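You operate a simulated robot arm through the tools that you are given. There is no shell and no other tool.

The job below is to be done with a simulated two-armed robot. You get a single attempt, and the scene is never put back.

JOB
Open the bottom truck drawer, take the yellow cup and put it in the inside of the bottom truck drawer and shut the drawer again. Fetch the scrub brush and set it on the wheel step. Put the red cup in the wash basin. Take the clip tube from the tailgate and put it on the top of the drawer cabinet. Take the stone from the top of the grading bench and put it on the second shelf from the bottom of the bench rack. Put the carton that says "silo" from the top of the grading bench in the large yellow-handled tray and the carton marked "pond" on the green mat on the grading bench. Any order will do. Set down upright: yellow cup, red cup, carton.

Only the result counts: the job must be done as asked and must still hold three seconds after the hand-in. Knocking over, shifting, dropping, spilling or breaking anything else fails it.

ROBOT AND FRAMES
Two 7-joint arms with fingered hands on one trunk, on a base that moves. Base frame: it is fixed to the floor where the robot stands at the start and does not move with it; the origin is under the middle of the robot, x ahead of it, y to its left, z up. Units: mm, rad, N and s.
The left shoulder is at the start at [83, 125, 1094], the right one opposite. With the tool pointing down near the work surface each hand reaches from about 440 to 820 mm from the robot's upright axis, wherever it stands, measured 20 degrees to its own side. Places, roughly: bottom truck drawer [2300, -2200, 900]; carton marked lane, carton marked pond, carton mar [-17250, -12750, 750]; clip tube (3x3x10 cm) [800, -1400, 900]; green mat on the grading bench [-16300, -12600, 800]; inside of the bottom truck drawer [2200, -2300, 900]; large yellow-handled tray (30x28x5 cm) [-17200, -12600, 800]; red cup (8x7x9 cm) [1100, -1500, 900]; scrub brush (11x5x7 cm) [1000, -1500, 900]; second shelf of the bench rack [-14700, -11900, 500]; stone (7x6x4 cm) [-17700, -12700, 800]; top of the drawer cabinet [2200, -2200, 1300]; wash basin (27x26 cm) [420, -1640, 860]; wheel step (22x25 cm) [2460, -1920, 420]; yellow cup (8x7x9 cm) [1200, -1400, 900]. Payload 3.6 kg a hand.
The tool frame of a hand sits at the grasp point between the pads (the TCP): z along the fingers, y along the line on which they close. The tips reach 30 mm beyond it. The gripper opens to 104 mm; its body begins 35 mm behind the TCP. The gripper is a hand of 4 fingers: y runs from the thumb to the fingers, the wrist lies at [-15, -104, -178] in the tool frame, and closing takes about 1.5 s.
Orientation is that of the tool frame in the base frame, as [roll, pitch, yaw] about the fixed x, y, z axes, in that order (R = Rz(yaw) Ry(pitch) Rx(roll)). With the fingers straight down and the wrist toward the robot, the tool's x, y and z point along [0, 1, 0], [1, 0, 0] and [0, 0, -1] of the base frame.

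CONTROLS
- The arms move only by the tool nudge_tool. It takes "left_moves", "right_moves" or both (then of equal length, played together; a hand with none holds still); each is a list that holds one entry, the list of rows, each a list of 6 numbers: the turn, a rotation vector about the base's x, y, z in units of 90 degrees (1.0 is 90 degrees), then the shift along the base's x, y, z in units of 100 mm (1.0 is 100 mm). In form: [[[wx, wy, wz, tx, ty, tz], ...]]. A call has 1 to 20 rows; each row is the pose to reach, as a shift and turn from the pose commanded when the call began. "left_claw" and "right_claw" are, for a hand that has rows, the closure in counts, from 0 (fully open) to 255 (shut), set as the call begins (left out, the last holds). A call with a number of a shift or a turn outside -1 to 1 is refused whole. A row lasts 0.2 s, in which the tool goes at most 50 mm and 0.15 rad; a call with a longer step from one row to the next is refused whole, and so is a gripper value outside its range. Where a pose cannot be reached the arm comes as near as it can. A force on the tool above 40 N (or 10 N above the force at the start of the call, whichever is more), or a blocked arm, ends the call early, and 0.2 s more pass. Each finger travels about 72 mm/s and halts on what it meets, pressing with about 23 N; the grip force reading is that of the motor and also rises with nothing between the fingers. The clock runs only during rows and for 0.2 s after the last one: add rows that repeat a pose to give the fingers time. It gives the time, the measured TCP pose, the force on the tool (base axes), the opening and the grip force at its end, in the units of the frame above (readings bear some noise), with the torque about the TCP (base axes, N m) and any sound that the robot's microphone picked up.
- Cameras (640 x 400 px; columns grow to the right, rows downward): "scene" is now at [205.6, -3.5, 1247.2]; the picture's right is [-0.02, -1.00, 0.00], its down [-0.37, 0.01, -0.93] and it looks along [0.93, -0.02, -0.37] (base axes); focal length 214 px, centre (320, 200). "left" rides on the left gripper at [-61, -92, -130] in its tool frame; the picture's right is [-0.81, -0.27, 0.52], its down [0.53, -0.71, 0.46] and it looks along [0.24, 0.64, 0.72] (tool axes); focal length 275 px, centre (320, 200). "right" rides on the right gripper at [61, -92, -130] in its tool frame; the picture's right is [-0.81, 0.28, -0.52], its down [-0.53, -0.71, 0.45] and it looks along [-0.24, 0.64, 0.72] (tool axes); focal length 275 px, centre (320, 200).
- capture(camera): a new picture of that camera. It takes no simulated time.
- lift_body(by): moves the trunk up (or, below 0, down) by that many mm; the arms and the scene camera ride with it, the base frame stays. It gives what a move gives, with no picture.
- roll_base(legs): drives the robot by 1 to 6 legs, each [ahead, left, turn to the left] in mm, mm and rad, along the robot's own axes; the way and the turn of a leg run together, so that a leg with both is an arc; at most 1500 mm and 3.142 rad a leg. The arms and the cameras ride along, it lands a little off, and it stops where it bumps. It gives what a move gives.
- move_fingers(index, middle, ring, thumb_bend, thumb_turn, hand): sets how far each is bent, from 0 (flat) to 1 (curled in); at 0.3 the hand is open as for a grip, at 0.7 the pads meet at the TCP. One left out holds its place. A second passes; each finger stops where it meets its share of the squeeze, and holds until it gets a number again. A gripper value or a shape takes the hand back. It gives what a move gives, with no picture; readings hold the bend of each and the force on the fingers (four entries, about 0 where the hand has none), thumb and palm. thumb_turn goes from beside the hand (0) to across from the fingers (1), as for a grip.
- set_grasp(shape, hand): the hand has 4 fingers and takes this shape, open, in about a second: jaw (thumb against the fingers, like two jaws); tri (thumb and two fingers); tip (a fingertip pinch); poke (one finger out to press); point (the index stretched); flat (the hand flat); cup (the hand cupped); fist (a fist). The gripper value then closes the fingers along that shape, each until it touches; the sizes above hold for jaw. It gives what a move gives, with no picture.
- pan_tilt(pan, tilt): turns the head with the scene camera to pan (to the left, within 1.396 rad either way) and tilt (down, from -0.506 to 1.204), counted from straight ahead of the robot (the tilt from the chest, where the trunk bows). It gives what a move gives.
- probe_pixels(camera, pixels): for up to 12 pixels [column, row] of the newest picture of that camera ("zoom" is the newest enlarged one), the place [x, y, z] in the base frame of the surface seen there, good to about 2 mm. It takes no simulated time.
- close_up(camera, box): a new picture of the part [left, top, right, bottom] of that camera's present view, enlarged. It takes no simulated time.
- sign_off(): hands the job in; it is judged then, once.

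Open the grippers and draw the arms clear of the work before you hand the job in, unless the task says otherwise.

The tools are called after ">>>" as name(argument=value, ...) on one line, values as JSON. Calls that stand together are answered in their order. nudge_tool: Moves the arms, as the interface text tells. Its arguments: {"type":"object","properties":{"left_moves":{"type":"array","items":{"type":"array","items":{"type":"array","items":{"type":"number"}}}},"left_claw":{"type":"number"},"right_moves":{"type":"array","items":{"type":"array","items":{"type":"array","items":{"type":"number"}}}},"right_claw":{"type":"number"}},"required":[]} The other tools are called the same way: lift_body (by) moves the trunk up or down; set_grasp (shape, hand) gives the hand a shape; move_fingers (index, middle, ring, thumb_bend, thumb_turn, hand) moves the fingers one by one; roll_base (legs) drives the base; pan_tilt (pan, tilt) turns the head that bears the scene camera; capture (camera) takes a picture; probe_pixels (camera, pixels) gives the place of the surface under pixels of a picture; close_up (camera, box) takes an enlarged picture of a part of a camera's view; sign_off () hands the job in.

At the start:

```text
t: 0.0
left_eef_pos: [445.4, 195.1, 1225.5]
left_orientation: [-3.141, 0.001, 1.57]
left_wrist_force: [0.0, 0.0, 0.1]
left_wrist_torque: [-0.02, -0.02, -0.02]
left_gripper_width: 104.0
left_gripper_force: 0.0
left_shape: jaw
left_bend: [0.3, 0.3, 0.3, 0.3, 0.98]
left_finger forces: [0.1, 0.1, 0.1, 0.0, 0.0, 0.0]
right_eef_pos: [524.8, -206.0, 1190.6]
right_orientation: [3.14, -0.002, 1.572]
right_wrist_force: [-0.8, -0.7, -0.3]
right_wrist_torque: [-0.01, 0.0, -0.04]
right_gripper_width: 103.7
right_gripper_force: 0.1
right_shape: jaw
right_bend: [0.3, 0.3, 0.3, 0.3, 0.98]
right_finger forces: [0.1, 0.1, 0.0, 0.0, 0.0, 0.1]
trunk travel left (down, up): [-325.0, 211.0]
robot x, y, heading: [-2.0, 1.0, 0.001]
head pan, tilt (commanded): [-0.023, 0.384]
```

scene: 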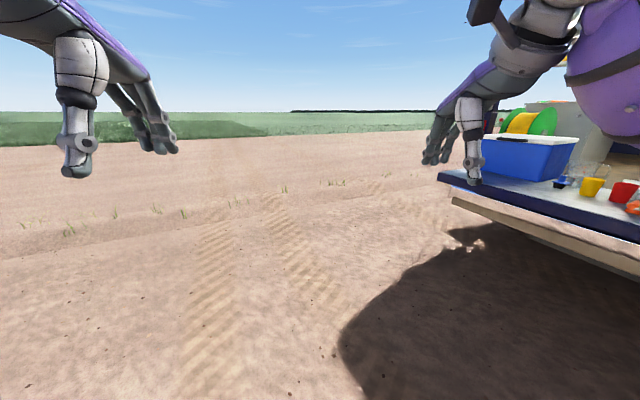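
right: 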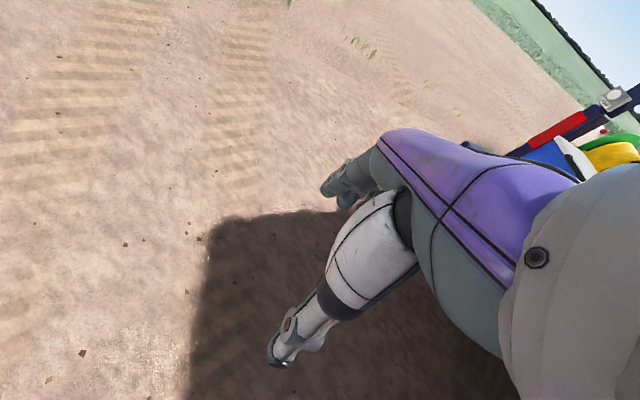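
left: 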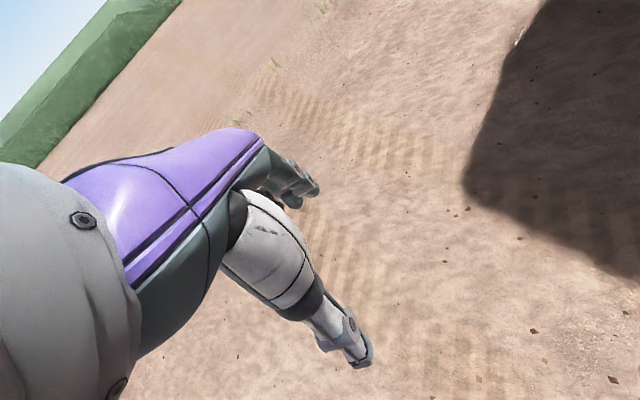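

The start picture shows the truck tailgate at the right edge (cups near pixels 590–640, 190). I turn the head to the right to look at the truck.

>>> pan_tilt(pan=-1.0, tilt=0.35)

>>> capture(camera="scene")

```text
t: 1.2
left_eef_pos: [443.7, 194.7, 1227.2]
left_orientation: [-3.141, -0.001, 1.571]
left_wrist_force: [0.4, -0.4, 0.4]
left_wrist_torque: [0.04, 0.0, -0.01]
left_gripper_width: 103.8
left_gripper_force: 0.0
left_shape: jaw
left_bend: [0.3, 0.3, 0.3, 0.3, 0.98]
left_finger forces: [0.0, 0.0, 0.0, 0.1, 0.0, 0.0]
right_eef_pos: [525.2, -204.6, 1189.3]
right_orientation: [-3.141, 0.0, 1.571]
right_wrist_force: [-0.2, -0.1, -0.1]
right_wrist_torque: [0.0, -0.04, -0.04]
right_gripper_width: 103.7
right_gripper_force: 0.2
right_shape: jaw
right_bend: [0.3, 0.3, 0.3, 0.3, 0.98]
right_finger forces: [0.1, 0.0, 0.1, 0.1, 0.0, 0.1]
trunk travel left (down, up): [-325.0, 211.0]
robot x, y, heading: [2.6, -1.3, -0.001]
head pan, tilt (commanded): [-1.0, 0.351]
```

```text
taken
```

scene: 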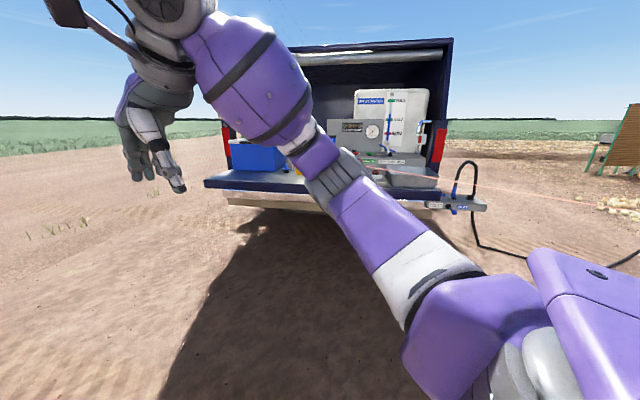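

The right arm blocks the view (it spans pixels 200–500). I turn the base to the right so that the robot faces the truck and recentre the head.

>>> roll_base(legs=[[0, 0, -1.2]])

>>> pan_tilt(pan=0.0, tilt=0.35)

>>> capture(camera="scene")

```text
t: 4.7
left_eef_pos: [342.8, -345.9, 1225.4]
left_orientation: [3.141, -0.001, 0.367]
left_wrist_force: [0.4, 0.0, -0.5]
left_wrist_torque: [0.06, 0.02, 0.04]
left_gripper_width: 103.7
left_gripper_force: 0.1
left_shape: jaw
left_bend: [0.3, 0.3, 0.3, 0.3, 0.98]
left_finger forces: [0.0, 0.0, 0.0, 0.0, 0.1, 0.0]
right_eef_pos: [-3.5, -563.9, 1189.7]
right_orientation: [3.139, 0.0, 0.366]
right_wrist_force: [0.7, -0.4, 0.1]
right_wrist_torque: [0.01, 0.01, 0.0]
right_gripper_width: 103.7
right_gripper_force: 0.0
right_shape: jaw
right_bend: [0.3, 0.3, 0.3, 0.3, 0.98]
right_finger forces: [0.0, 0.0, 0.0, 0.0, 0.0, 0.0]
trunk travel left (down, up): [-325.0, 211.0]
robot x, y, heading: [-0.4, -1.3, -1.204]
head pan, tilt (commanded): [-1.0, 0.351]
```

```text
t: 5.9
left_eef_pos: [341.9, -345.4, 1224.9]
left_orientation: [3.141, 0.003, 0.367]
left_wrist_force: [0.3, -0.2, -0.3]
left_wrist_torque: [0.04, 0.02, 0.0]
left_gripper_width: 103.6
left_gripper_force: 0.1
left_shape: jaw
left_bend: [0.3, 0.3, 0.3, 0.3, 0.98]
left_finger forces: [0.0, 0.0, 0.0, 0.0, 0.0, 0.0]
right_eef_pos: [-3.3, -563.4, 1189.7]
right_orientation: [3.14, -0.001, 0.366]
right_wrist_force: [-0.6, 0.0, 0.3]
right_wrist_torque: [-0.01, -0.02, -0.03]
right_gripper_width: 103.7
right_gripper_force: 0.0
right_shape: jaw
right_bend: [0.3, 0.3, 0.3, 0.3, 0.98]
right_finger forces: [0.0, 0.0, 0.1, 0.0, 0.0, 0.1]
trunk travel left (down, up): [-325.0, 211.0]
robot x, y, heading: [0.8, -0.2, -1.202]
head pan, tilt (commanded): [0.0, 0.351]
```

```text
taken
```

scene: 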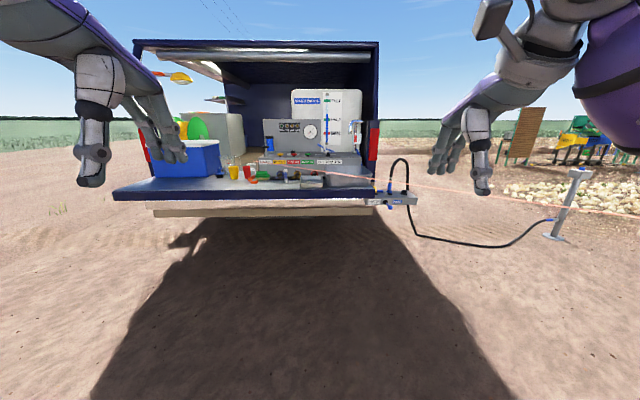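

The truck bed is now in view (tailgate at pixels 115–375, 150–200). I enlarge it to identify the objects.

>>> close_up(camera="scene", box=[110, 120, 270, 220])

>>> close_up(camera="scene", box=[240, 120, 430, 230])

>>> close_up(camera="scene", box=[480, 90, 640, 190])

```text
4.00 times, centred on (190, 170) of scene
```

zoom: 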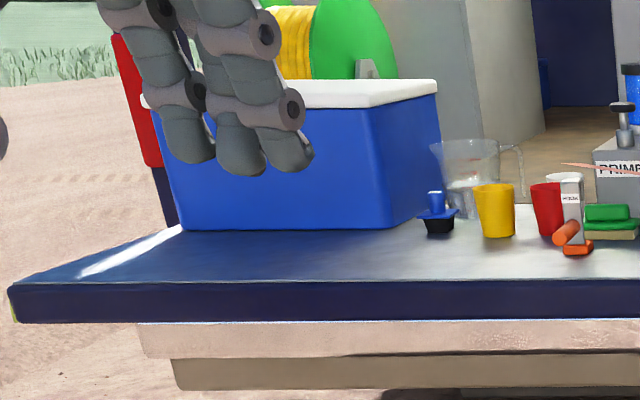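

```text
3.37 times, centred on (335, 175) of scene
```

zoom: 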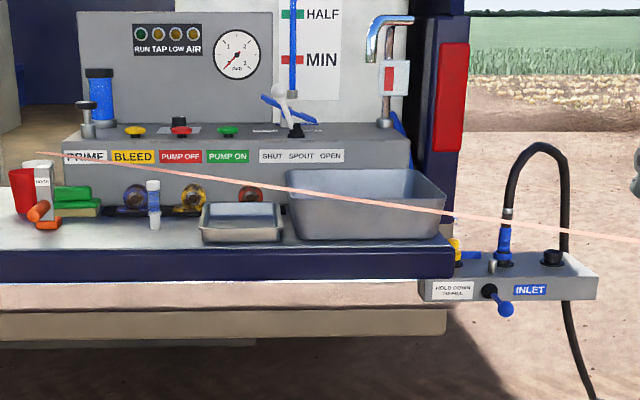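

```text
4.00 times, centred on (560, 140) of scene
```

zoom: 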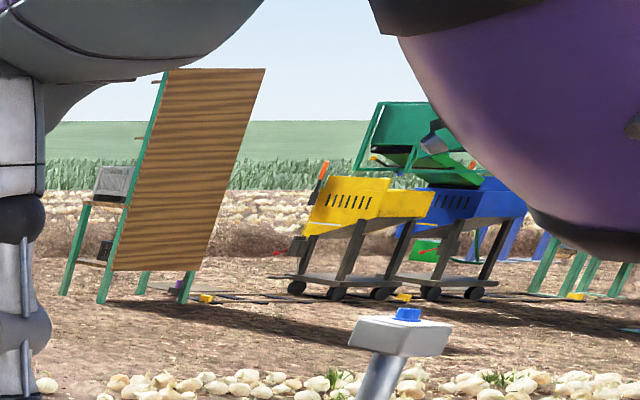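

A pink line runs from about (245,165) to (640,213) across the view, and I need to know what it is. I probe points along it and on the tailgate objects.

>>> capture(camera="scene")

>>> probe_pixels(camera="scene", pixels=[[480, 192], [560, 203], [620, 211], [400, 181], [118, 195], [372, 187], [233, 172], [248, 172], [313, 180], [345, 175], [290, 180], [410, 205]])

>>> close_up(camera="scene", box=[440, 170, 640, 260])

```text
taken
```

scene: 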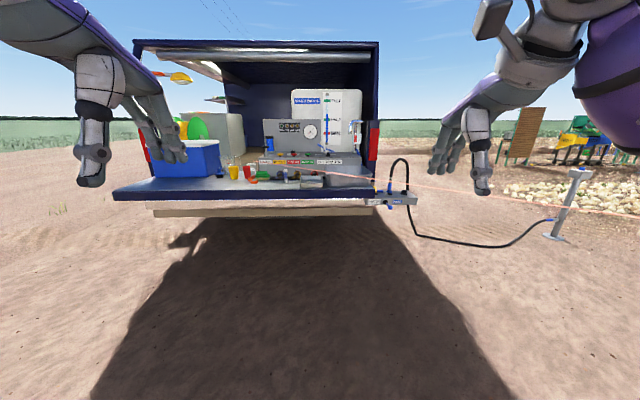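

```text
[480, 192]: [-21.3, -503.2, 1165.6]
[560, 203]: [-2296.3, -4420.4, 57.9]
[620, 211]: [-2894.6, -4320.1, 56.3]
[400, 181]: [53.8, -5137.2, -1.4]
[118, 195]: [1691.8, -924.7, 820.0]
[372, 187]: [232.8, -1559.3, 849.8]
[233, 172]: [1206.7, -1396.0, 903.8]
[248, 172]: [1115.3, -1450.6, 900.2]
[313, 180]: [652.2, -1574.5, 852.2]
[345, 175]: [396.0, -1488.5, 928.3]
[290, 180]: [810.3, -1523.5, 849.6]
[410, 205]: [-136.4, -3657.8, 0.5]
```

```text
3.20 times, centred on (540, 215) of scene
```

zoom: 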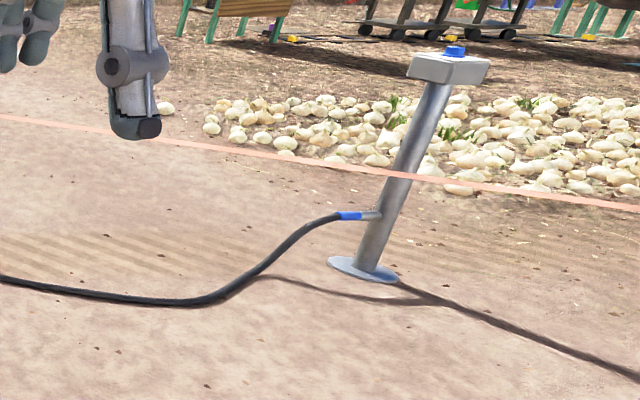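

The pink line gives no surface of its own so far (probing goes through it). The tailgate's near edge runs from about (1692,-925) to (233,-1559), so I drive closer and look down at its objects.

>>> roll_base(legs=[[700, 430, 0.04]])

>>> pan_tilt(pan=0.0, tilt=0.45)

>>> capture(camera="scene")

```text
t: 10.3
left_eef_pos: [1022.5, -801.8, 1226.1]
left_orientation: [3.14, 0.0, 0.417]
left_wrist_force: [-0.5, -1.0, 0.9]
left_wrist_torque: [-0.03, 0.01, 0.01]
left_gripper_width: 103.6
left_gripper_force: 0.1
left_shape: jaw
left_bend: [0.3, 0.3, 0.3, 0.3, 0.98]
left_finger forces: [0.1, 0.0, 0.0, 0.0, 0.0, 0.0]
right_eef_pos: [688.3, -1038.2, 1190.4]
right_orientation: [3.141, 0.001, 0.417]
right_wrist_force: [-0.8, -0.8, -0.7]
right_wrist_torque: [0.02, -0.02, 0.02]
right_gripper_width: 103.6
right_gripper_force: 0.0
right_shape: jaw
right_bend: [0.3, 0.3, 0.3, 0.3, 0.98]
right_finger forces: [0.0, 0.1, 0.1, 0.0, 0.0, 0.1]
trunk travel left (down, up): [-325.0, 211.0]
robot x, y, heading: [664.7, -473.0, -1.157]
head pan, tilt (commanded): [0.0, 0.351]
```

```text
t: 10.9
left_eef_pos: [1021.7, -801.2, 1225.7]
left_orientation: [-3.142, 0.0, 0.416]
left_wrist_force: [0.2, -0.2, -0.1]
left_wrist_torque: [0.03, -0.01, 0.0]
left_gripper_width: 103.6
left_gripper_force: 0.1
left_shape: jaw
left_bend: [0.3, 0.3, 0.3, 0.3, 0.98]
left_finger forces: [0.0, 0.0, 0.1, 0.1, 0.0, 0.1]
right_eef_pos: [688.6, -1037.6, 1189.3]
right_orientation: [3.14, 0.0, 0.418]
right_wrist_force: [-0.2, -0.1, 0.6]
right_wrist_torque: [-0.02, -0.02, 0.02]
right_gripper_width: 103.8
right_gripper_force: 0.1
right_shape: jaw
right_bend: [0.3, 0.3, 0.3, 0.3, 0.98]
right_finger forces: [0.0, 0.1, 0.0, 0.1, 0.0, 0.0]
trunk travel left (down, up): [-325.0, 211.0]
robot x, y, heading: [663.7, -473.6, -1.151]
head pan, tilt (commanded): [0.0, 0.45]
```

```text
taken
```

scene: 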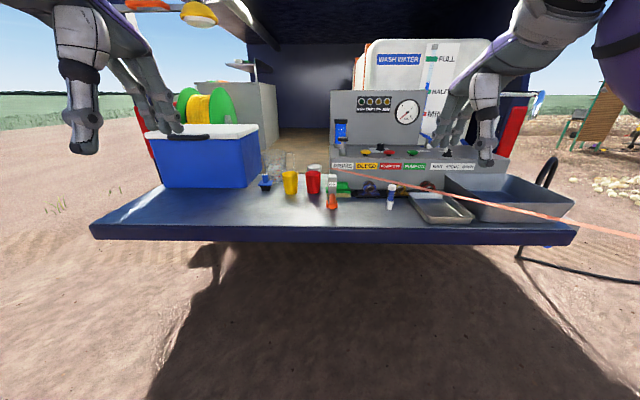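

Now all tailgate objects are visible (yellow cup at (291,183), red cup at (314,182), basin at right). I enlarge them for detail.

>>> close_up(camera="scene", box=[250, 140, 410, 240])

>>> close_up(camera="scene", box=[380, 140, 600, 270])

```text
4.00 times, centred on (330, 190) of scene
```

zoom: 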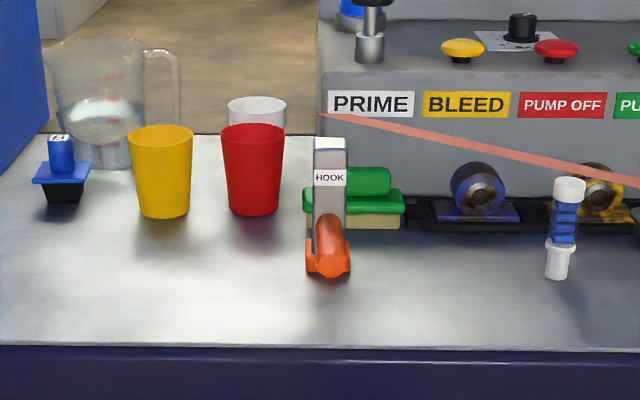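

```text
2.91 times, centred on (490, 205) of scene
```

zoom: 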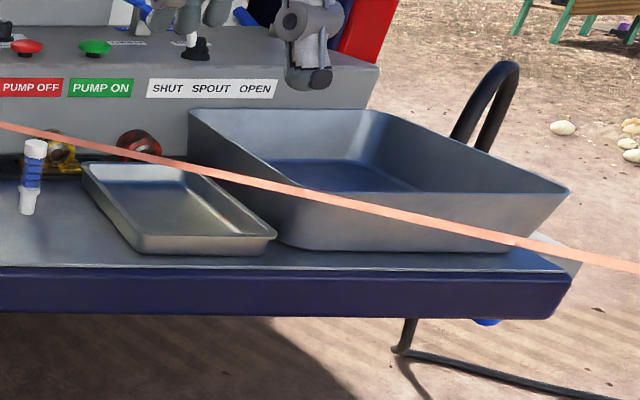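

The pink line passes in front of the basin; I probe on it in the zoom at several pixels together with objects.

>>> probe_pixels(camera="zoom", pixels=[[100, 148], [200, 171], [300, 194], [400, 214], [500, 237], [600, 259], [30, 155], [200, 130], [380, 125], [550, 195], [270, 240], [95, 175]])

>>> probe_pixels(camera="scene", pixels=[[291, 174], [291, 192], [313, 173], [313, 192], [332, 180], [330, 205], [343, 190], [391, 188], [389, 206], [264, 185], [316, 168], [340, 215]])

```text
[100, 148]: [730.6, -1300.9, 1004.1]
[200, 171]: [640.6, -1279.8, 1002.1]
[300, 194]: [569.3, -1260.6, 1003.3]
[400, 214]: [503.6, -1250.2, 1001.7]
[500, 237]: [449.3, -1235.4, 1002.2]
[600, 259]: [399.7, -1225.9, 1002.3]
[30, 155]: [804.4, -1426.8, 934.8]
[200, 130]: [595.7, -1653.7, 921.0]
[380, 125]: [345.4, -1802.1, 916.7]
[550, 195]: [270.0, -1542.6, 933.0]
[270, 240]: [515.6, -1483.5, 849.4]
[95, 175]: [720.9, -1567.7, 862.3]
```

```text
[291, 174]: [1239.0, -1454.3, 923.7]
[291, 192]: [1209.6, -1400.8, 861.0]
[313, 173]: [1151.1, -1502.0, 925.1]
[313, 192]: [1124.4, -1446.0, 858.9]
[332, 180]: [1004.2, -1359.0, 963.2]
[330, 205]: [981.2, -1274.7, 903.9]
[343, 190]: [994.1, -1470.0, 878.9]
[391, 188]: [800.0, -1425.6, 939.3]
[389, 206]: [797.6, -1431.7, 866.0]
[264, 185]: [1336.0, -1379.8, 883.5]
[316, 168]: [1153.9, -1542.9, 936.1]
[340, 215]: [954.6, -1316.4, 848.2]
```

The pink line is real: a taut line at z≈1002 from near the "HOOK" post (1000,-1360) running toward -x. I must see where it ends, so I turn in place to face along it.

>>> roll_base(legs=[[0, 0, -1.9]])

>>> pan_tilt(pan=0.0, tilt=0.25)

>>> capture(camera="scene")

```text
t: 16.0
left_eef_pos: [234.5, -699.3, 1225.3]
left_orientation: [-3.14, 0.0, -1.503]
left_wrist_force: [0.0, 0.4, -1.1]
left_wrist_torque: [0.0, -0.03, -0.01]
left_gripper_width: 103.6
left_gripper_force: 0.1
left_shape: jaw
left_bend: [0.3, 0.3, 0.3, 0.3, 0.98]
left_finger forces: [0.0, 0.0, 0.0, 0.0, 0.2, 0.0]
right_eef_pos: [127.0, -303.9, 1189.5]
right_orientation: [3.141, -0.001, -1.502]
right_wrist_force: [0.4, 0.7, -0.1]
right_wrist_torque: [-0.01, 0.0, -0.02]
right_gripper_width: 103.5
right_gripper_force: 0.0
right_shape: jaw
right_bend: [0.3, 0.3, 0.3, 0.3, 0.98]
right_finger forces: [0.1, 0.0, 0.0, 0.0, 0.1, 0.0]
trunk travel left (down, up): [-325.0, 211.0]
robot x, y, heading: [666.3, -477.0, -3.07]
head pan, tilt (commanded): [0.0, 0.45]
```

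```text
t: 16.7
left_eef_pos: [234.4, -699.1, 1225.8]
left_orientation: [-3.141, 0.0, -1.501]
left_wrist_force: [0.3, -0.6, -0.6]
left_wrist_torque: [0.01, -0.03, 0.02]
left_gripper_width: 103.7
left_gripper_force: 0.0
left_shape: jaw
left_bend: [0.3, 0.3, 0.3, 0.3, 0.98]
left_finger forces: [0.1, 0.0, 0.1, 0.1, 0.1, 0.0]
right_eef_pos: [126.8, -304.6, 1189.1]
right_orientation: [3.139, -0.002, -1.502]
right_wrist_force: [-0.3, 0.3, 0.2]
right_wrist_torque: [-0.03, 0.04, -0.01]
right_gripper_width: 104.0
right_gripper_force: 0.0
right_shape: jaw
right_bend: [0.3, 0.3, 0.3, 0.3, 0.98]
right_finger forces: [0.0, 0.1, 0.1, 0.0, 0.0, 0.1]
trunk travel left (down, up): [-325.0, 211.0]
robot x, y, heading: [665.1, -473.3, -3.073]
head pan, tilt (commanded): [0.0, 0.25]
```

```text
taken
```

scene: 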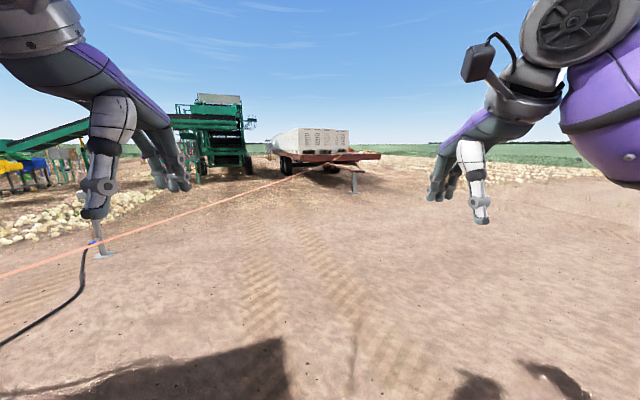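

The line runs to the trailer at about (340,165). I enlarge its far end and the field region.

>>> close_up(camera="scene", box=[260, 110, 400, 200])

>>> close_up(camera="scene", box=[0, 110, 260, 270])

>>> probe_pixels(camera="scene", pixels=[[340, 165], [355, 180], [378, 155], [275, 155], [45, 262], [150, 231], [250, 194], [290, 178], [320, 168], [97, 250], [220, 160], [30, 185]])

```text
4.44 times, centred on (330, 155) of scene
```

zoom: 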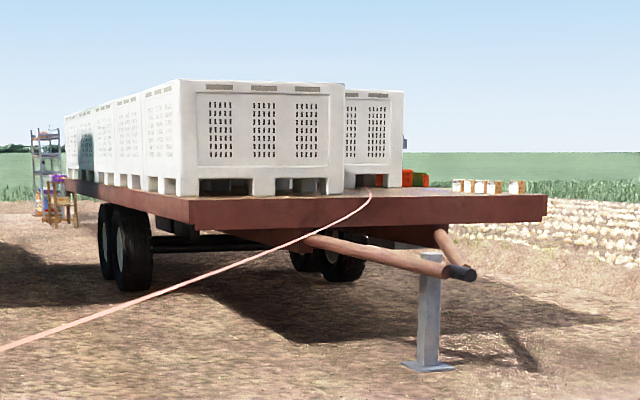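

```text
2.46 times, centred on (130, 190) of scene
```

zoom: 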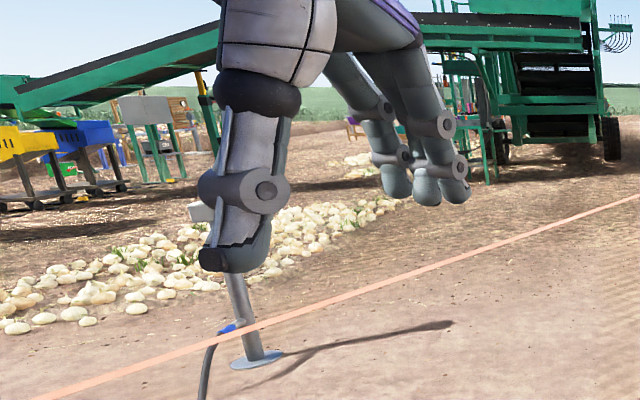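

```text
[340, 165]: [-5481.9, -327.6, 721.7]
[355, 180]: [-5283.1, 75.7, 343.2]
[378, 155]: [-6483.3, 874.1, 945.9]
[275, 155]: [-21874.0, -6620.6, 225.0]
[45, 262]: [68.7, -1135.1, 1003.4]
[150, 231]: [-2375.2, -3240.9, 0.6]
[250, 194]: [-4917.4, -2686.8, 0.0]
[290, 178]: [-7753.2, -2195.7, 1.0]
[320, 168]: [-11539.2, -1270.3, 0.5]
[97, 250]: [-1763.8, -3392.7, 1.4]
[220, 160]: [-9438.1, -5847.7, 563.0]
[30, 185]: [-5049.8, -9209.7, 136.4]
```

The line is anchored at the trailer (about x=-5500) and at the tailgate hook, so to reach the bench I'd need a way around. I look to the right (north) and then elsewhere for free ways.

>>> roll_base(legs=[[0, 0, -0.7]])

>>> capture(camera="scene")

>>> close_up(camera="scene", box=[160, 100, 440, 260])

```text
t: 19.0
left_eef_pos: [190.8, -366.9, 1225.7]
left_orientation: [3.141, 0.0, -2.205]
left_wrist_force: [0.0, 0.9, 0.1]
left_wrist_torque: [0.0, 0.0, -0.04]
left_gripper_width: 103.5
left_gripper_force: 0.0
left_shape: jaw
left_bend: [0.3, 0.3, 0.3, 0.3, 0.98]
left_finger forces: [0.1, 0.0, 0.0, 0.1, 0.1, 0.0]
right_eef_pos: [363.5, 2.5, 1190.3]
right_orientation: [3.139, -0.002, -2.205]
right_wrist_force: [0.8, 1.7, 0.1]
right_wrist_torque: [0.03, 0.0, -0.03]
right_gripper_width: 104.0
right_gripper_force: 0.0
right_shape: jaw
right_bend: [0.3, 0.3, 0.3, 0.3, 0.98]
right_finger forces: [0.1, 0.1, 0.0, 0.1, 0.0, 0.0]
trunk travel left (down, up): [-325.0, 211.0]
robot x, y, heading: [662.6, -474.2, 2.506]
head pan, tilt (commanded): [0.0, 0.25]
```

```text
taken
```

scene: 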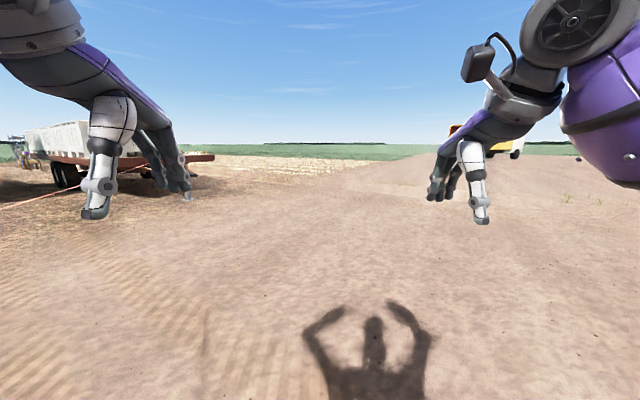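

```text
2.29 times, centred on (300, 180) of scene
```

zoom: 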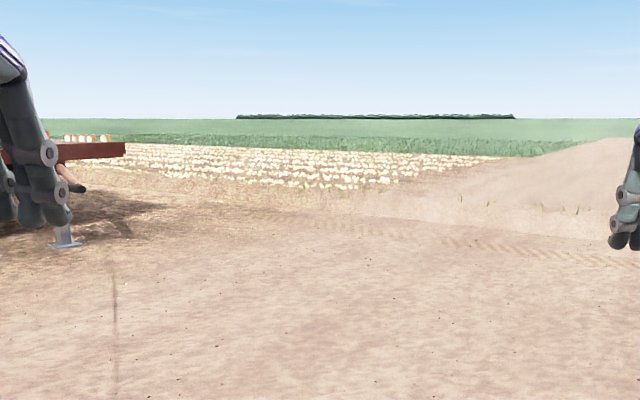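

Potato rows lie north-west at pixels (200–380,155–185). I probe their limits and the yellow thing on the right.

>>> probe_pixels(camera="scene", pixels=[[230, 181], [215, 163], [210, 168], [205, 173], [320, 178], [380, 167], [300, 182], [260, 182], [240, 165], [520, 145], [60, 165], [70, 185]])

>>> close_up(camera="scene", box=[0, 110, 260, 240])

```text
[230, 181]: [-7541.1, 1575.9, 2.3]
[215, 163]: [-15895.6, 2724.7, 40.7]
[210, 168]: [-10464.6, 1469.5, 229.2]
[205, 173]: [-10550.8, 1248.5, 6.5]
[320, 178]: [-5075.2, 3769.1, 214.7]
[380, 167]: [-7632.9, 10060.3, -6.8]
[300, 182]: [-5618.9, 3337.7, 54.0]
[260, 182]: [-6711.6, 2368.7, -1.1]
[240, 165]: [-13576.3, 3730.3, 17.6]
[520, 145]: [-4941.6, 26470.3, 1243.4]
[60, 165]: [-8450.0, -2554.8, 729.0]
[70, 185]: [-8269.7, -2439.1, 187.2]
```

```text
2.46 times, centred on (130, 175) of scene
```

zoom: 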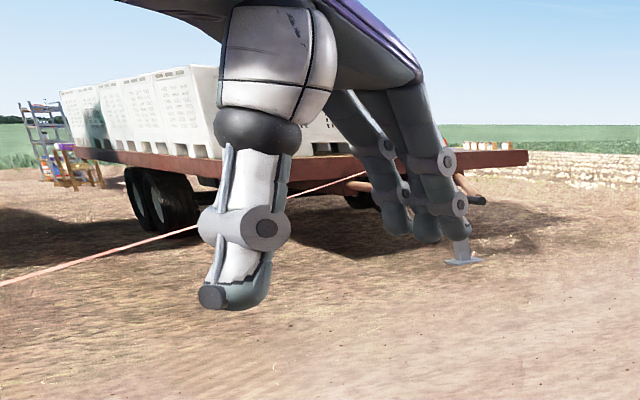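

The corridor north of the trailer looks free for the later trip. First the truck's left side: I turn to face across it, back off and slide along, keeping clear of the tailgate corner at (1692,-925).

>>> roll_base(legs=[[0, 0, 1.046], [-1200, 0, 0], [-1060, 0, 0], [0, 1100, 0], [0, 1090, 0]])

>>> capture(camera="scene")

```text
t: 51.5
left_eef_pos: [3249.4, -1984.6, 1226.1]
left_orientation: [-3.141, -0.002, -1.164]
left_wrist_force: [-0.2, -0.1, 0.3]
left_wrist_torque: [0.01, 0.0, -0.03]
left_gripper_width: 103.7
left_gripper_force: 0.1
left_shape: jaw
left_bend: [0.3, 0.3, 0.3, 0.3, 0.98]
left_finger forces: [0.1, 0.0, 0.1, 0.0, 0.0, 0.0]
right_eef_pos: [3017.8, -1648.6, 1189.7]
right_orientation: [3.14, 0.001, -1.163]
right_wrist_force: [0.6, -0.3, -0.1]
right_wrist_torque: [0.01, 0.01, 0.0]
right_gripper_width: 104.0
right_gripper_force: 0.0
right_shape: jaw
right_bend: [0.3, 0.3, 0.3, 0.3, 0.98]
right_finger forces: [0.1, 0.0, 0.0, 0.0, 0.1, 0.0]
trunk travel left (down, up): [-325.0, 211.0]
robot x, y, heading: [3581.5, -1629.6, -2.737]
head pan, tilt (commanded): [0.0, 0.25]
```

```text
taken
```

scene: 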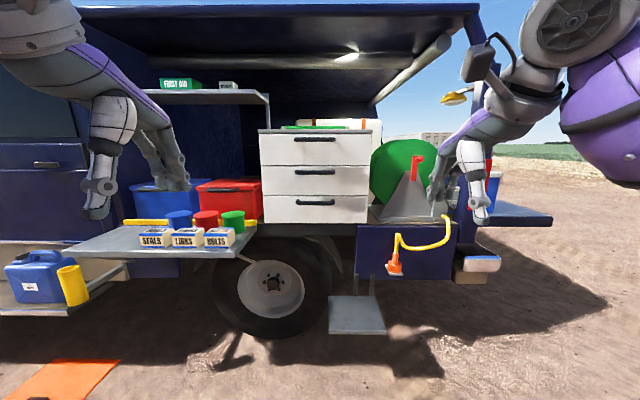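

The three-drawer cabinet is at (260–372,128–222) and the wheel step at (357,315). I probe the cabinet and step geometry and enlarge.

>>> probe_pixels(camera="scene", pixels=[[316, 202], [316, 172], [316, 140], [268, 210], [365, 212], [265, 135], [368, 140], [315, 131], [340, 305], [375, 320], [357, 328], [240, 245]])

>>> close_up(camera="scene", box=[240, 110, 400, 230])

>>> close_up(camera="scene", box=[300, 220, 480, 350])

```text
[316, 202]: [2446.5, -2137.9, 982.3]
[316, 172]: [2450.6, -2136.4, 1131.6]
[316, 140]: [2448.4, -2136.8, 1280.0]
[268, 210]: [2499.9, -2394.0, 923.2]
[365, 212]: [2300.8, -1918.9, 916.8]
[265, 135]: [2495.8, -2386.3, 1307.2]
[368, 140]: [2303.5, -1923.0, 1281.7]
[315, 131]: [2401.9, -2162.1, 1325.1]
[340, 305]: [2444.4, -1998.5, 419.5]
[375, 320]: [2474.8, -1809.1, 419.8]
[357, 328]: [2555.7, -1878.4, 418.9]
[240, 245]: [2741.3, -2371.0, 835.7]
```

```text
3.33 times, centred on (320, 170) of scene
```

zoom: 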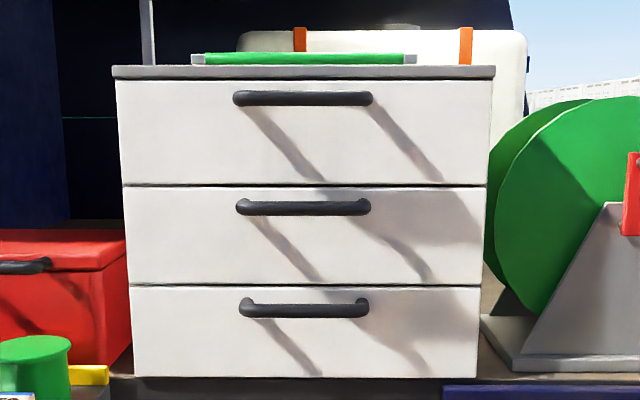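

```text
3.08 times, centred on (390, 285) of scene
```

zoom: 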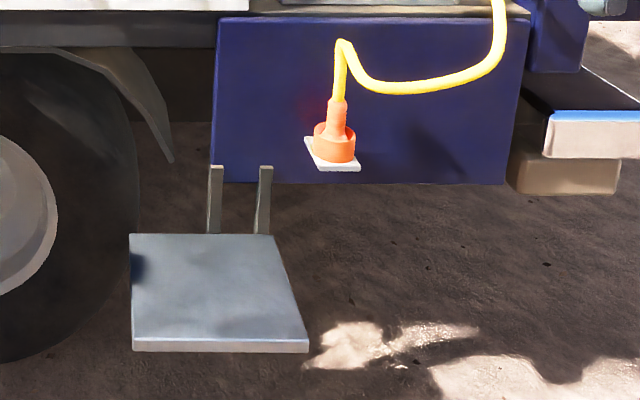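

The bottom drawer's bar handle is at about (2446,-2138,982), the step at z=420. I look straight down to judge my own base's footprint.

>>> pan_tilt(pan=0.0, tilt=1.2)

>>> capture(camera="scene")

>>> probe_pixels(camera="scene", pixels=[[320, 390], [320, 350], [320, 300], [250, 380], [390, 380]])

```text
t: 52.7
left_eef_pos: [3251.0, -1984.6, 1226.3]
left_orientation: [3.141, -0.001, -1.165]
left_wrist_force: [0.3, -0.3, -0.2]
left_wrist_torque: [0.01, -0.04, 0.02]
left_gripper_width: 103.8
left_gripper_force: 0.0
left_shape: jaw
left_bend: [0.3, 0.3, 0.3, 0.3, 0.98]
left_finger forces: [0.1, 0.0, 0.0, 0.1, 0.0, 0.1]
right_eef_pos: [3018.0, -1649.8, 1189.8]
right_orientation: [3.139, 0.0, -1.163]
right_wrist_force: [0.7, 0.5, 0.3]
right_wrist_torque: [-0.01, 0.02, -0.01]
right_gripper_width: 103.9
right_gripper_force: 0.1
right_shape: jaw
right_bend: [0.3, 0.3, 0.3, 0.3, 0.98]
right_finger forces: [0.0, 0.0, 0.0, 0.0, 0.2, 0.0]
trunk travel left (down, up): [-325.0, 211.0]
robot x, y, heading: [3579.9, -1629.9, -2.738]
head pan, tilt (commanded): [0.0, 1.201]
```

```text
taken
```

scene: 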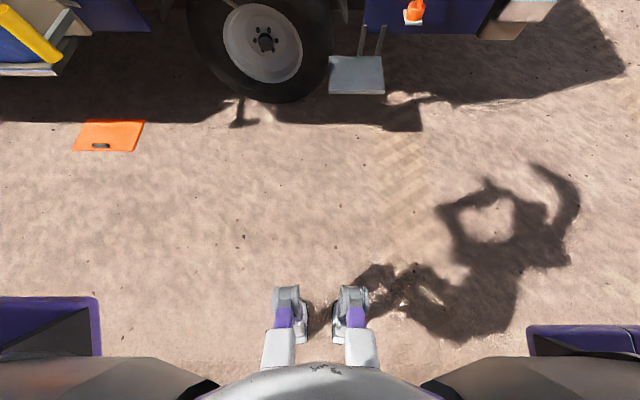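

```text
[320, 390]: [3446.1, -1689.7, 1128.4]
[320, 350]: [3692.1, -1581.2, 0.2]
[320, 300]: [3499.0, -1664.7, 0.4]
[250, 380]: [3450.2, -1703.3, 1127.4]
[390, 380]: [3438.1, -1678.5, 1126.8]
```

My footprint is small: chest front at 145 mm ahead of the axis, feet below. Now I drive back behind the tailgate, turn to face into the truck and look at the objects.

>>> roll_base(legs=[[0, -1100, 0], [0, -1090, 0], [1000, 0, 0], [950, 0, 0], [0, 0, 1.568], [250, 0, 0]])

>>> pan_tilt(pan=-0.15, tilt=0.55)

>>> capture(camera="scene")

```text
t: 86.7
left_eef_pos: [1360.1, -1007.8, 1225.2]
left_orientation: [3.141, -0.001, 0.402]
left_wrist_force: [0.0, -0.9, 0.4]
left_wrist_torque: [-0.01, 0.02, 0.0]
left_gripper_width: 103.9
left_gripper_force: 0.1
left_shape: jaw
left_bend: [0.3, 0.3, 0.3, 0.3, 0.98]
left_finger forces: [0.0, 0.0, 0.0, 0.1, 0.0, 0.0]
right_eef_pos: [1021.1, -1237.9, 1191.1]
right_orientation: [3.139, 0.0, 0.399]
right_wrist_force: [-0.2, -0.3, -0.5]
right_wrist_torque: [0.03, 0.01, 0.01]
right_gripper_width: 103.7
right_gripper_force: 0.0
right_shape: jaw
right_bend: [0.3, 0.3, 0.3, 0.3, 0.98]
right_finger forces: [0.0, 0.0, 0.0, 0.0, 0.1, 0.0]
trunk travel left (down, up): [-325.0, 211.0]
robot x, y, heading: [1007.7, -675.6, -1.168]
head pan, tilt (commanded): [0.0, 1.201]
```

```text
t: 87.8
left_eef_pos: [1359.0, -1007.5, 1225.7]
left_orientation: [-3.14, 0.0, 0.401]
left_wrist_force: [0.9, 0.2, 0.2]
left_wrist_torque: [0.02, 0.0, -0.03]
left_gripper_width: 103.7
left_gripper_force: 0.1
left_shape: jaw
left_bend: [0.3, 0.3, 0.3, 0.3, 0.98]
left_finger forces: [0.1, 0.0, 0.0, 0.0, 0.1, 0.0]
right_eef_pos: [1021.2, -1237.5, 1190.6]
right_orientation: [3.14, 0.002, 0.401]
right_wrist_force: [1.3, 0.1, -0.8]
right_wrist_torque: [0.01, 0.04, 0.0]
right_gripper_width: 103.7
right_gripper_force: 0.1
right_shape: jaw
right_bend: [0.3, 0.3, 0.3, 0.3, 0.98]
right_finger forces: [0.0, 0.0, 0.1, 0.1, 0.0, 0.0]
trunk travel left (down, up): [-325.0, 211.0]
robot x, y, heading: [1005.3, -674.0, -1.166]
head pan, tilt (commanded): [-0.15, 0.55]
```

```text
taken
```

scene: 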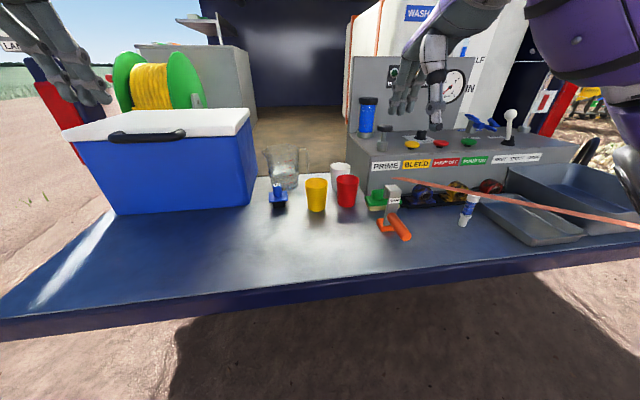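

The objects are clear now: yellow cup (316,195), red cup (347,190), hook post (393,198), tube (467,210). I enlarge them and probe.

>>> close_up(camera="scene", box=[250, 135, 410, 245])

>>> probe_pixels(camera="zoom", pixels=[[265, 175], [265, 190], [265, 295], [388, 162], [388, 178], [388, 280], [360, 118], [113, 200], [150, 120], [500, 245], [572, 200], [610, 365]])

>>> close_up(camera="scene", box=[370, 160, 510, 250])

>>> probe_pixels(camera="zoom", pixels=[[95, 110], [110, 130], [70, 165], [30, 195], [60, 205], [100, 300], [150, 320], [130, 260], [190, 340], [450, 165], [425, 290], [200, 115]])

```text
3.64 times, centred on (330, 190) of scene
```

zoom: 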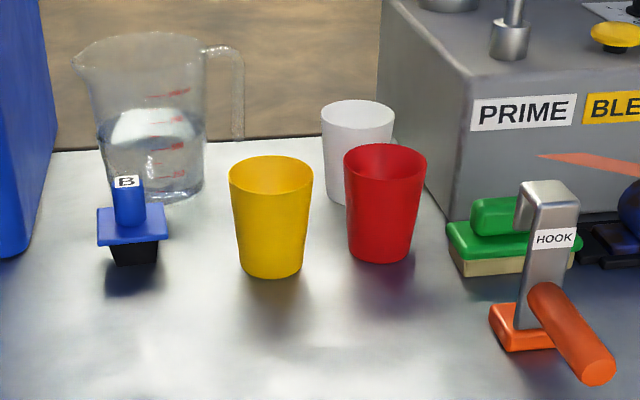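

```text
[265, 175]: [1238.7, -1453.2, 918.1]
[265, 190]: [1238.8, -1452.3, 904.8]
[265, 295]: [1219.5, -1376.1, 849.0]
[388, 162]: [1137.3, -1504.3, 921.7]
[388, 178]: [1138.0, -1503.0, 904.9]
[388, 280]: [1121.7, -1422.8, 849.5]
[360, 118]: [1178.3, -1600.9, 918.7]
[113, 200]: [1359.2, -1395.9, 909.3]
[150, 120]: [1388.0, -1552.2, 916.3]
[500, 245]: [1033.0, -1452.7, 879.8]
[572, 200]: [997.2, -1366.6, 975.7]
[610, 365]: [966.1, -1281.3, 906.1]
```

```text
4.44 times, centred on (440, 205) of scene
```

zoom: 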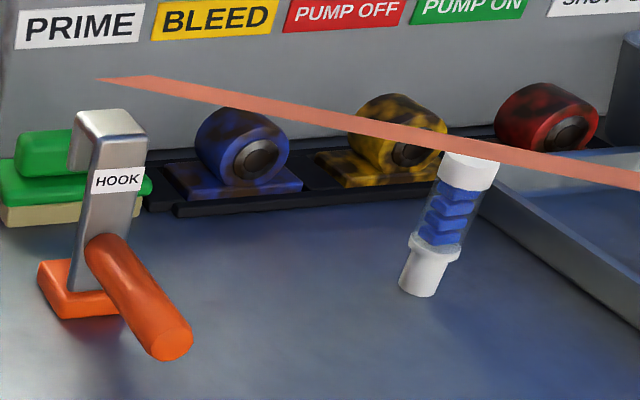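

```text
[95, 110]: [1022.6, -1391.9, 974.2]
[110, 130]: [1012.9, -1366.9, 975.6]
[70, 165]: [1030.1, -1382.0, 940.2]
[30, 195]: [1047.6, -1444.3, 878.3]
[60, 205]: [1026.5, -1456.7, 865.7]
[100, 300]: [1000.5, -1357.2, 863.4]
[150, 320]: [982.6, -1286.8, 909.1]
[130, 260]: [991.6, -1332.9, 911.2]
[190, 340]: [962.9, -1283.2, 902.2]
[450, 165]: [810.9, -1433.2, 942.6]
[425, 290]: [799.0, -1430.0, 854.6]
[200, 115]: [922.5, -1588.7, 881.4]
```

The line's left end seems to stop in the air near zoom (100,78). I probe along it to see where it ends.

>>> probe_pixels(camera="zoom", pixels=[[105, 80], [125, 81], [150, 84], [175, 91], [200, 97], [250, 107], [300, 116], [400, 136], [500, 155], [600, 175], [630, 180], [155, 78]])

>>> close_up(camera="scene", box=[380, 165, 430, 200])

```text
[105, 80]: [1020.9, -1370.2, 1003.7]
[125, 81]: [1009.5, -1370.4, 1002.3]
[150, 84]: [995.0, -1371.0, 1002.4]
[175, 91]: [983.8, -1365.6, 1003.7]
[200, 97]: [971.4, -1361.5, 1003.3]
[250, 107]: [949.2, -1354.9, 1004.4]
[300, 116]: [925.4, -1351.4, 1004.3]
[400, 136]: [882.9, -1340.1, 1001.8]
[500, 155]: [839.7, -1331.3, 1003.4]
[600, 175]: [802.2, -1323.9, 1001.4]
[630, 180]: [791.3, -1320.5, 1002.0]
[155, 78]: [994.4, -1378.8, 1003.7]
```

```text
11.43 times, centred on (405, 182) of scene
```

zoom: 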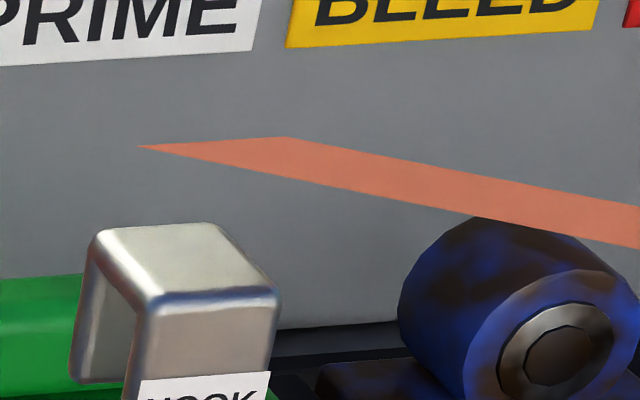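

The line is a flat ribbon at z≈1003 ending right above the hook; I'll treat it as solid and keep above it. I probe cup rims, brush and tube more finely for exact centres.

>>> close_up(camera="scene", box=[290, 165, 390, 225])

>>> probe_pixels(camera="zoom", pixels=[[170, 100], [170, 150], [110, 120], [222, 120], [170, 280], [362, 80], [362, 130], [362, 250], [310, 100], [418, 100], [330, 40], [130, 260]])

```text
6.40 times, centred on (340, 195) of scene
```

zoom: 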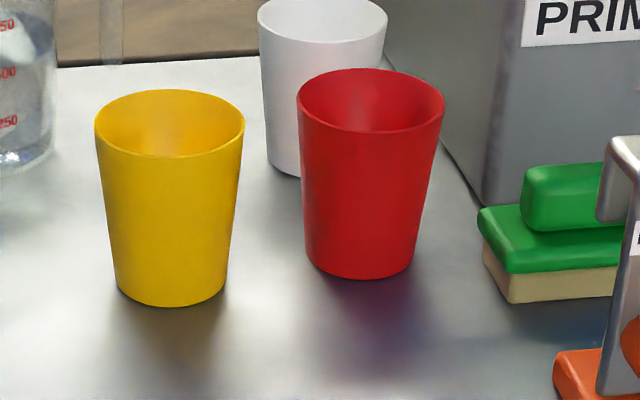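

```text
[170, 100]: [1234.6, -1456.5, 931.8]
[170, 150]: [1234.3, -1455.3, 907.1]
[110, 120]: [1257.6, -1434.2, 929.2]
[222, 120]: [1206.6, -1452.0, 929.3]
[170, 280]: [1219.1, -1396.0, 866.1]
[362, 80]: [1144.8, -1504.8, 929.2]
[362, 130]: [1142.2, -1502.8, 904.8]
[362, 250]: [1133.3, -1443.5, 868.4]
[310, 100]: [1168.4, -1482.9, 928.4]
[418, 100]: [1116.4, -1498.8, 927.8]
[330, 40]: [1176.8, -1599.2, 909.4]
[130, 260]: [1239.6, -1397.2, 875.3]
```

Estimated centres: yellow cup (1226,-1424), red (1139,-1471), brush about (1008,-1489), tube (805,-1430). I move 150 ahead and 185 right so the yellow cup and brush are symmetric in front of me.

>>> roll_base(legs=[[0, -185, 0], [150, 0, 0]])

>>> pan_tilt(pan=0.0, tilt=0.7)

>>> capture(camera="scene")

>>> capture(camera="right")

>>> capture(camera="left")

```text
t: 91.0
left_eef_pos: [1247.6, -1216.1, 1225.4]
left_orientation: [-3.14, 0.001, 0.402]
left_wrist_force: [0.1, 0.0, 0.2]
left_wrist_torque: [0.03, 0.02, -0.04]
left_gripper_width: 103.4
left_gripper_force: 0.0
left_shape: jaw
left_bend: [0.3, 0.3, 0.3, 0.3, 0.98]
left_finger forces: [0.0, 0.1, 0.1, 0.0, 0.0, 0.0]
right_eef_pos: [909.7, -1447.4, 1189.7]
right_orientation: [3.138, 0.0, 0.402]
right_wrist_force: [0.7, -0.5, 0.0]
right_wrist_torque: [0.01, -0.02, -0.01]
right_gripper_width: 103.8
right_gripper_force: 0.1
right_shape: jaw
right_bend: [0.3, 0.3, 0.3, 0.3, 0.98]
right_finger forces: [0.1, 0.0, 0.0, 0.0, 0.0, 0.1]
trunk travel left (down, up): [-325.0, 211.0]
robot x, y, heading: [894.8, -886.8, -1.171]
head pan, tilt (commanded): [-0.15, 0.55]
```

```text
t: 91.7
left_eef_pos: [1248.7, -1215.8, 1225.1]
left_orientation: [3.141, 0.002, 0.402]
left_wrist_force: [0.1, 0.2, 0.0]
left_wrist_torque: [0.01, 0.01, 0.0]
left_gripper_width: 103.8
left_gripper_force: 0.0
left_shape: jaw
left_bend: [0.3, 0.3, 0.3, 0.3, 0.98]
left_finger forces: [0.1, 0.0, 0.0, 0.0, 0.0, 0.1]
right_eef_pos: [910.4, -1447.2, 1190.2]
right_orientation: [-3.14, -0.001, 0.4]
right_wrist_force: [-0.2, -0.5, -0.4]
right_wrist_torque: [0.04, -0.02, 0.04]
right_gripper_width: 103.9
right_gripper_force: 0.1
right_shape: jaw
right_bend: [0.3, 0.3, 0.3, 0.3, 0.98]
right_finger forces: [0.0, 0.0, 0.0, 0.1, 0.0, 0.0]
trunk travel left (down, up): [-325.0, 211.0]
robot x, y, heading: [893.1, -882.6, -1.168]
head pan, tilt (commanded): [0.0, 0.7]
```

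```text
taken
```

scene: 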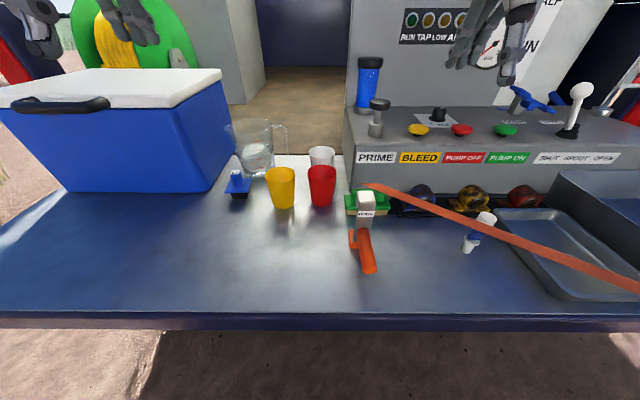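

```text
taken
```

right: 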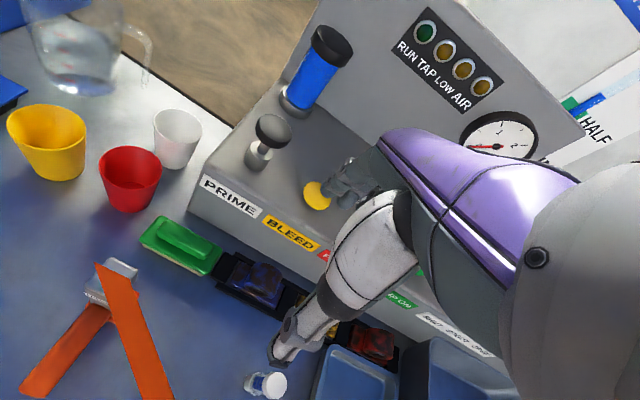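

```text
taken
```

left: 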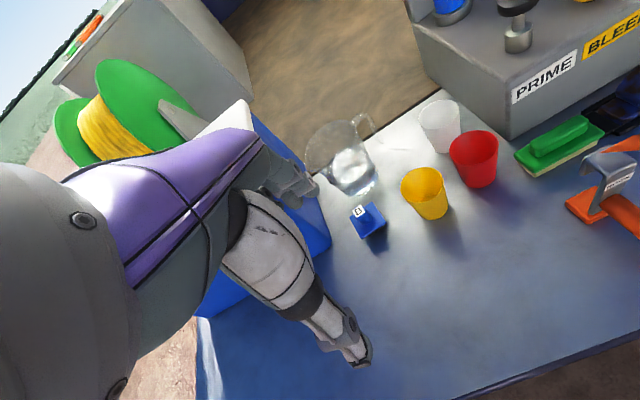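

Both hand cameras show the objects well (brush at (183,247) in the right view, yellow cup at (425,192) in the left view). I probe them in those views.

>>> probe_pixels(camera="right", pixels=[[140, 240], [205, 272], [222, 258], [165, 218], [175, 237], [200, 258], [195, 245], [165, 235], [120, 262], [265, 385], [132, 165], [178, 125]])

>>> probe_pixels(camera="left", pixels=[[425, 172], [405, 188], [445, 190], [420, 200], [430, 215], [473, 135], [475, 185], [362, 210], [370, 228], [350, 190], [545, 135], [440, 110]])

```text
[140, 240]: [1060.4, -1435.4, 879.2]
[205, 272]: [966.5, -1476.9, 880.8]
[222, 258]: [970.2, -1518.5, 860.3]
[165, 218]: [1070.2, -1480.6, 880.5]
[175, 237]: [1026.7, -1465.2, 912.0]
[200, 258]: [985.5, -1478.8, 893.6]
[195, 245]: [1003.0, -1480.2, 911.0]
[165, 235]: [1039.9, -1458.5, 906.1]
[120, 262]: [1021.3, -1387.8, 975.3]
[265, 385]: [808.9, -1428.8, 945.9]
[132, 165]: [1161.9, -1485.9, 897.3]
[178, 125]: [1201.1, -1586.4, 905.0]
```

```text
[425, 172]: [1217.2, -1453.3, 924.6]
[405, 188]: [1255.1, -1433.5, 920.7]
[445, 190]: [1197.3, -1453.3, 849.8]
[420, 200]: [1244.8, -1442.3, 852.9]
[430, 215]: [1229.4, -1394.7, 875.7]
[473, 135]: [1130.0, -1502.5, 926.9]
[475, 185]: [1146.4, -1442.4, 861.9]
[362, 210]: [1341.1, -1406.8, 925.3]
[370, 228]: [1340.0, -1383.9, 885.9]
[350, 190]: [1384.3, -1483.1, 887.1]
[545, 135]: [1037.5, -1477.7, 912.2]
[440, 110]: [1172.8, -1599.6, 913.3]
```

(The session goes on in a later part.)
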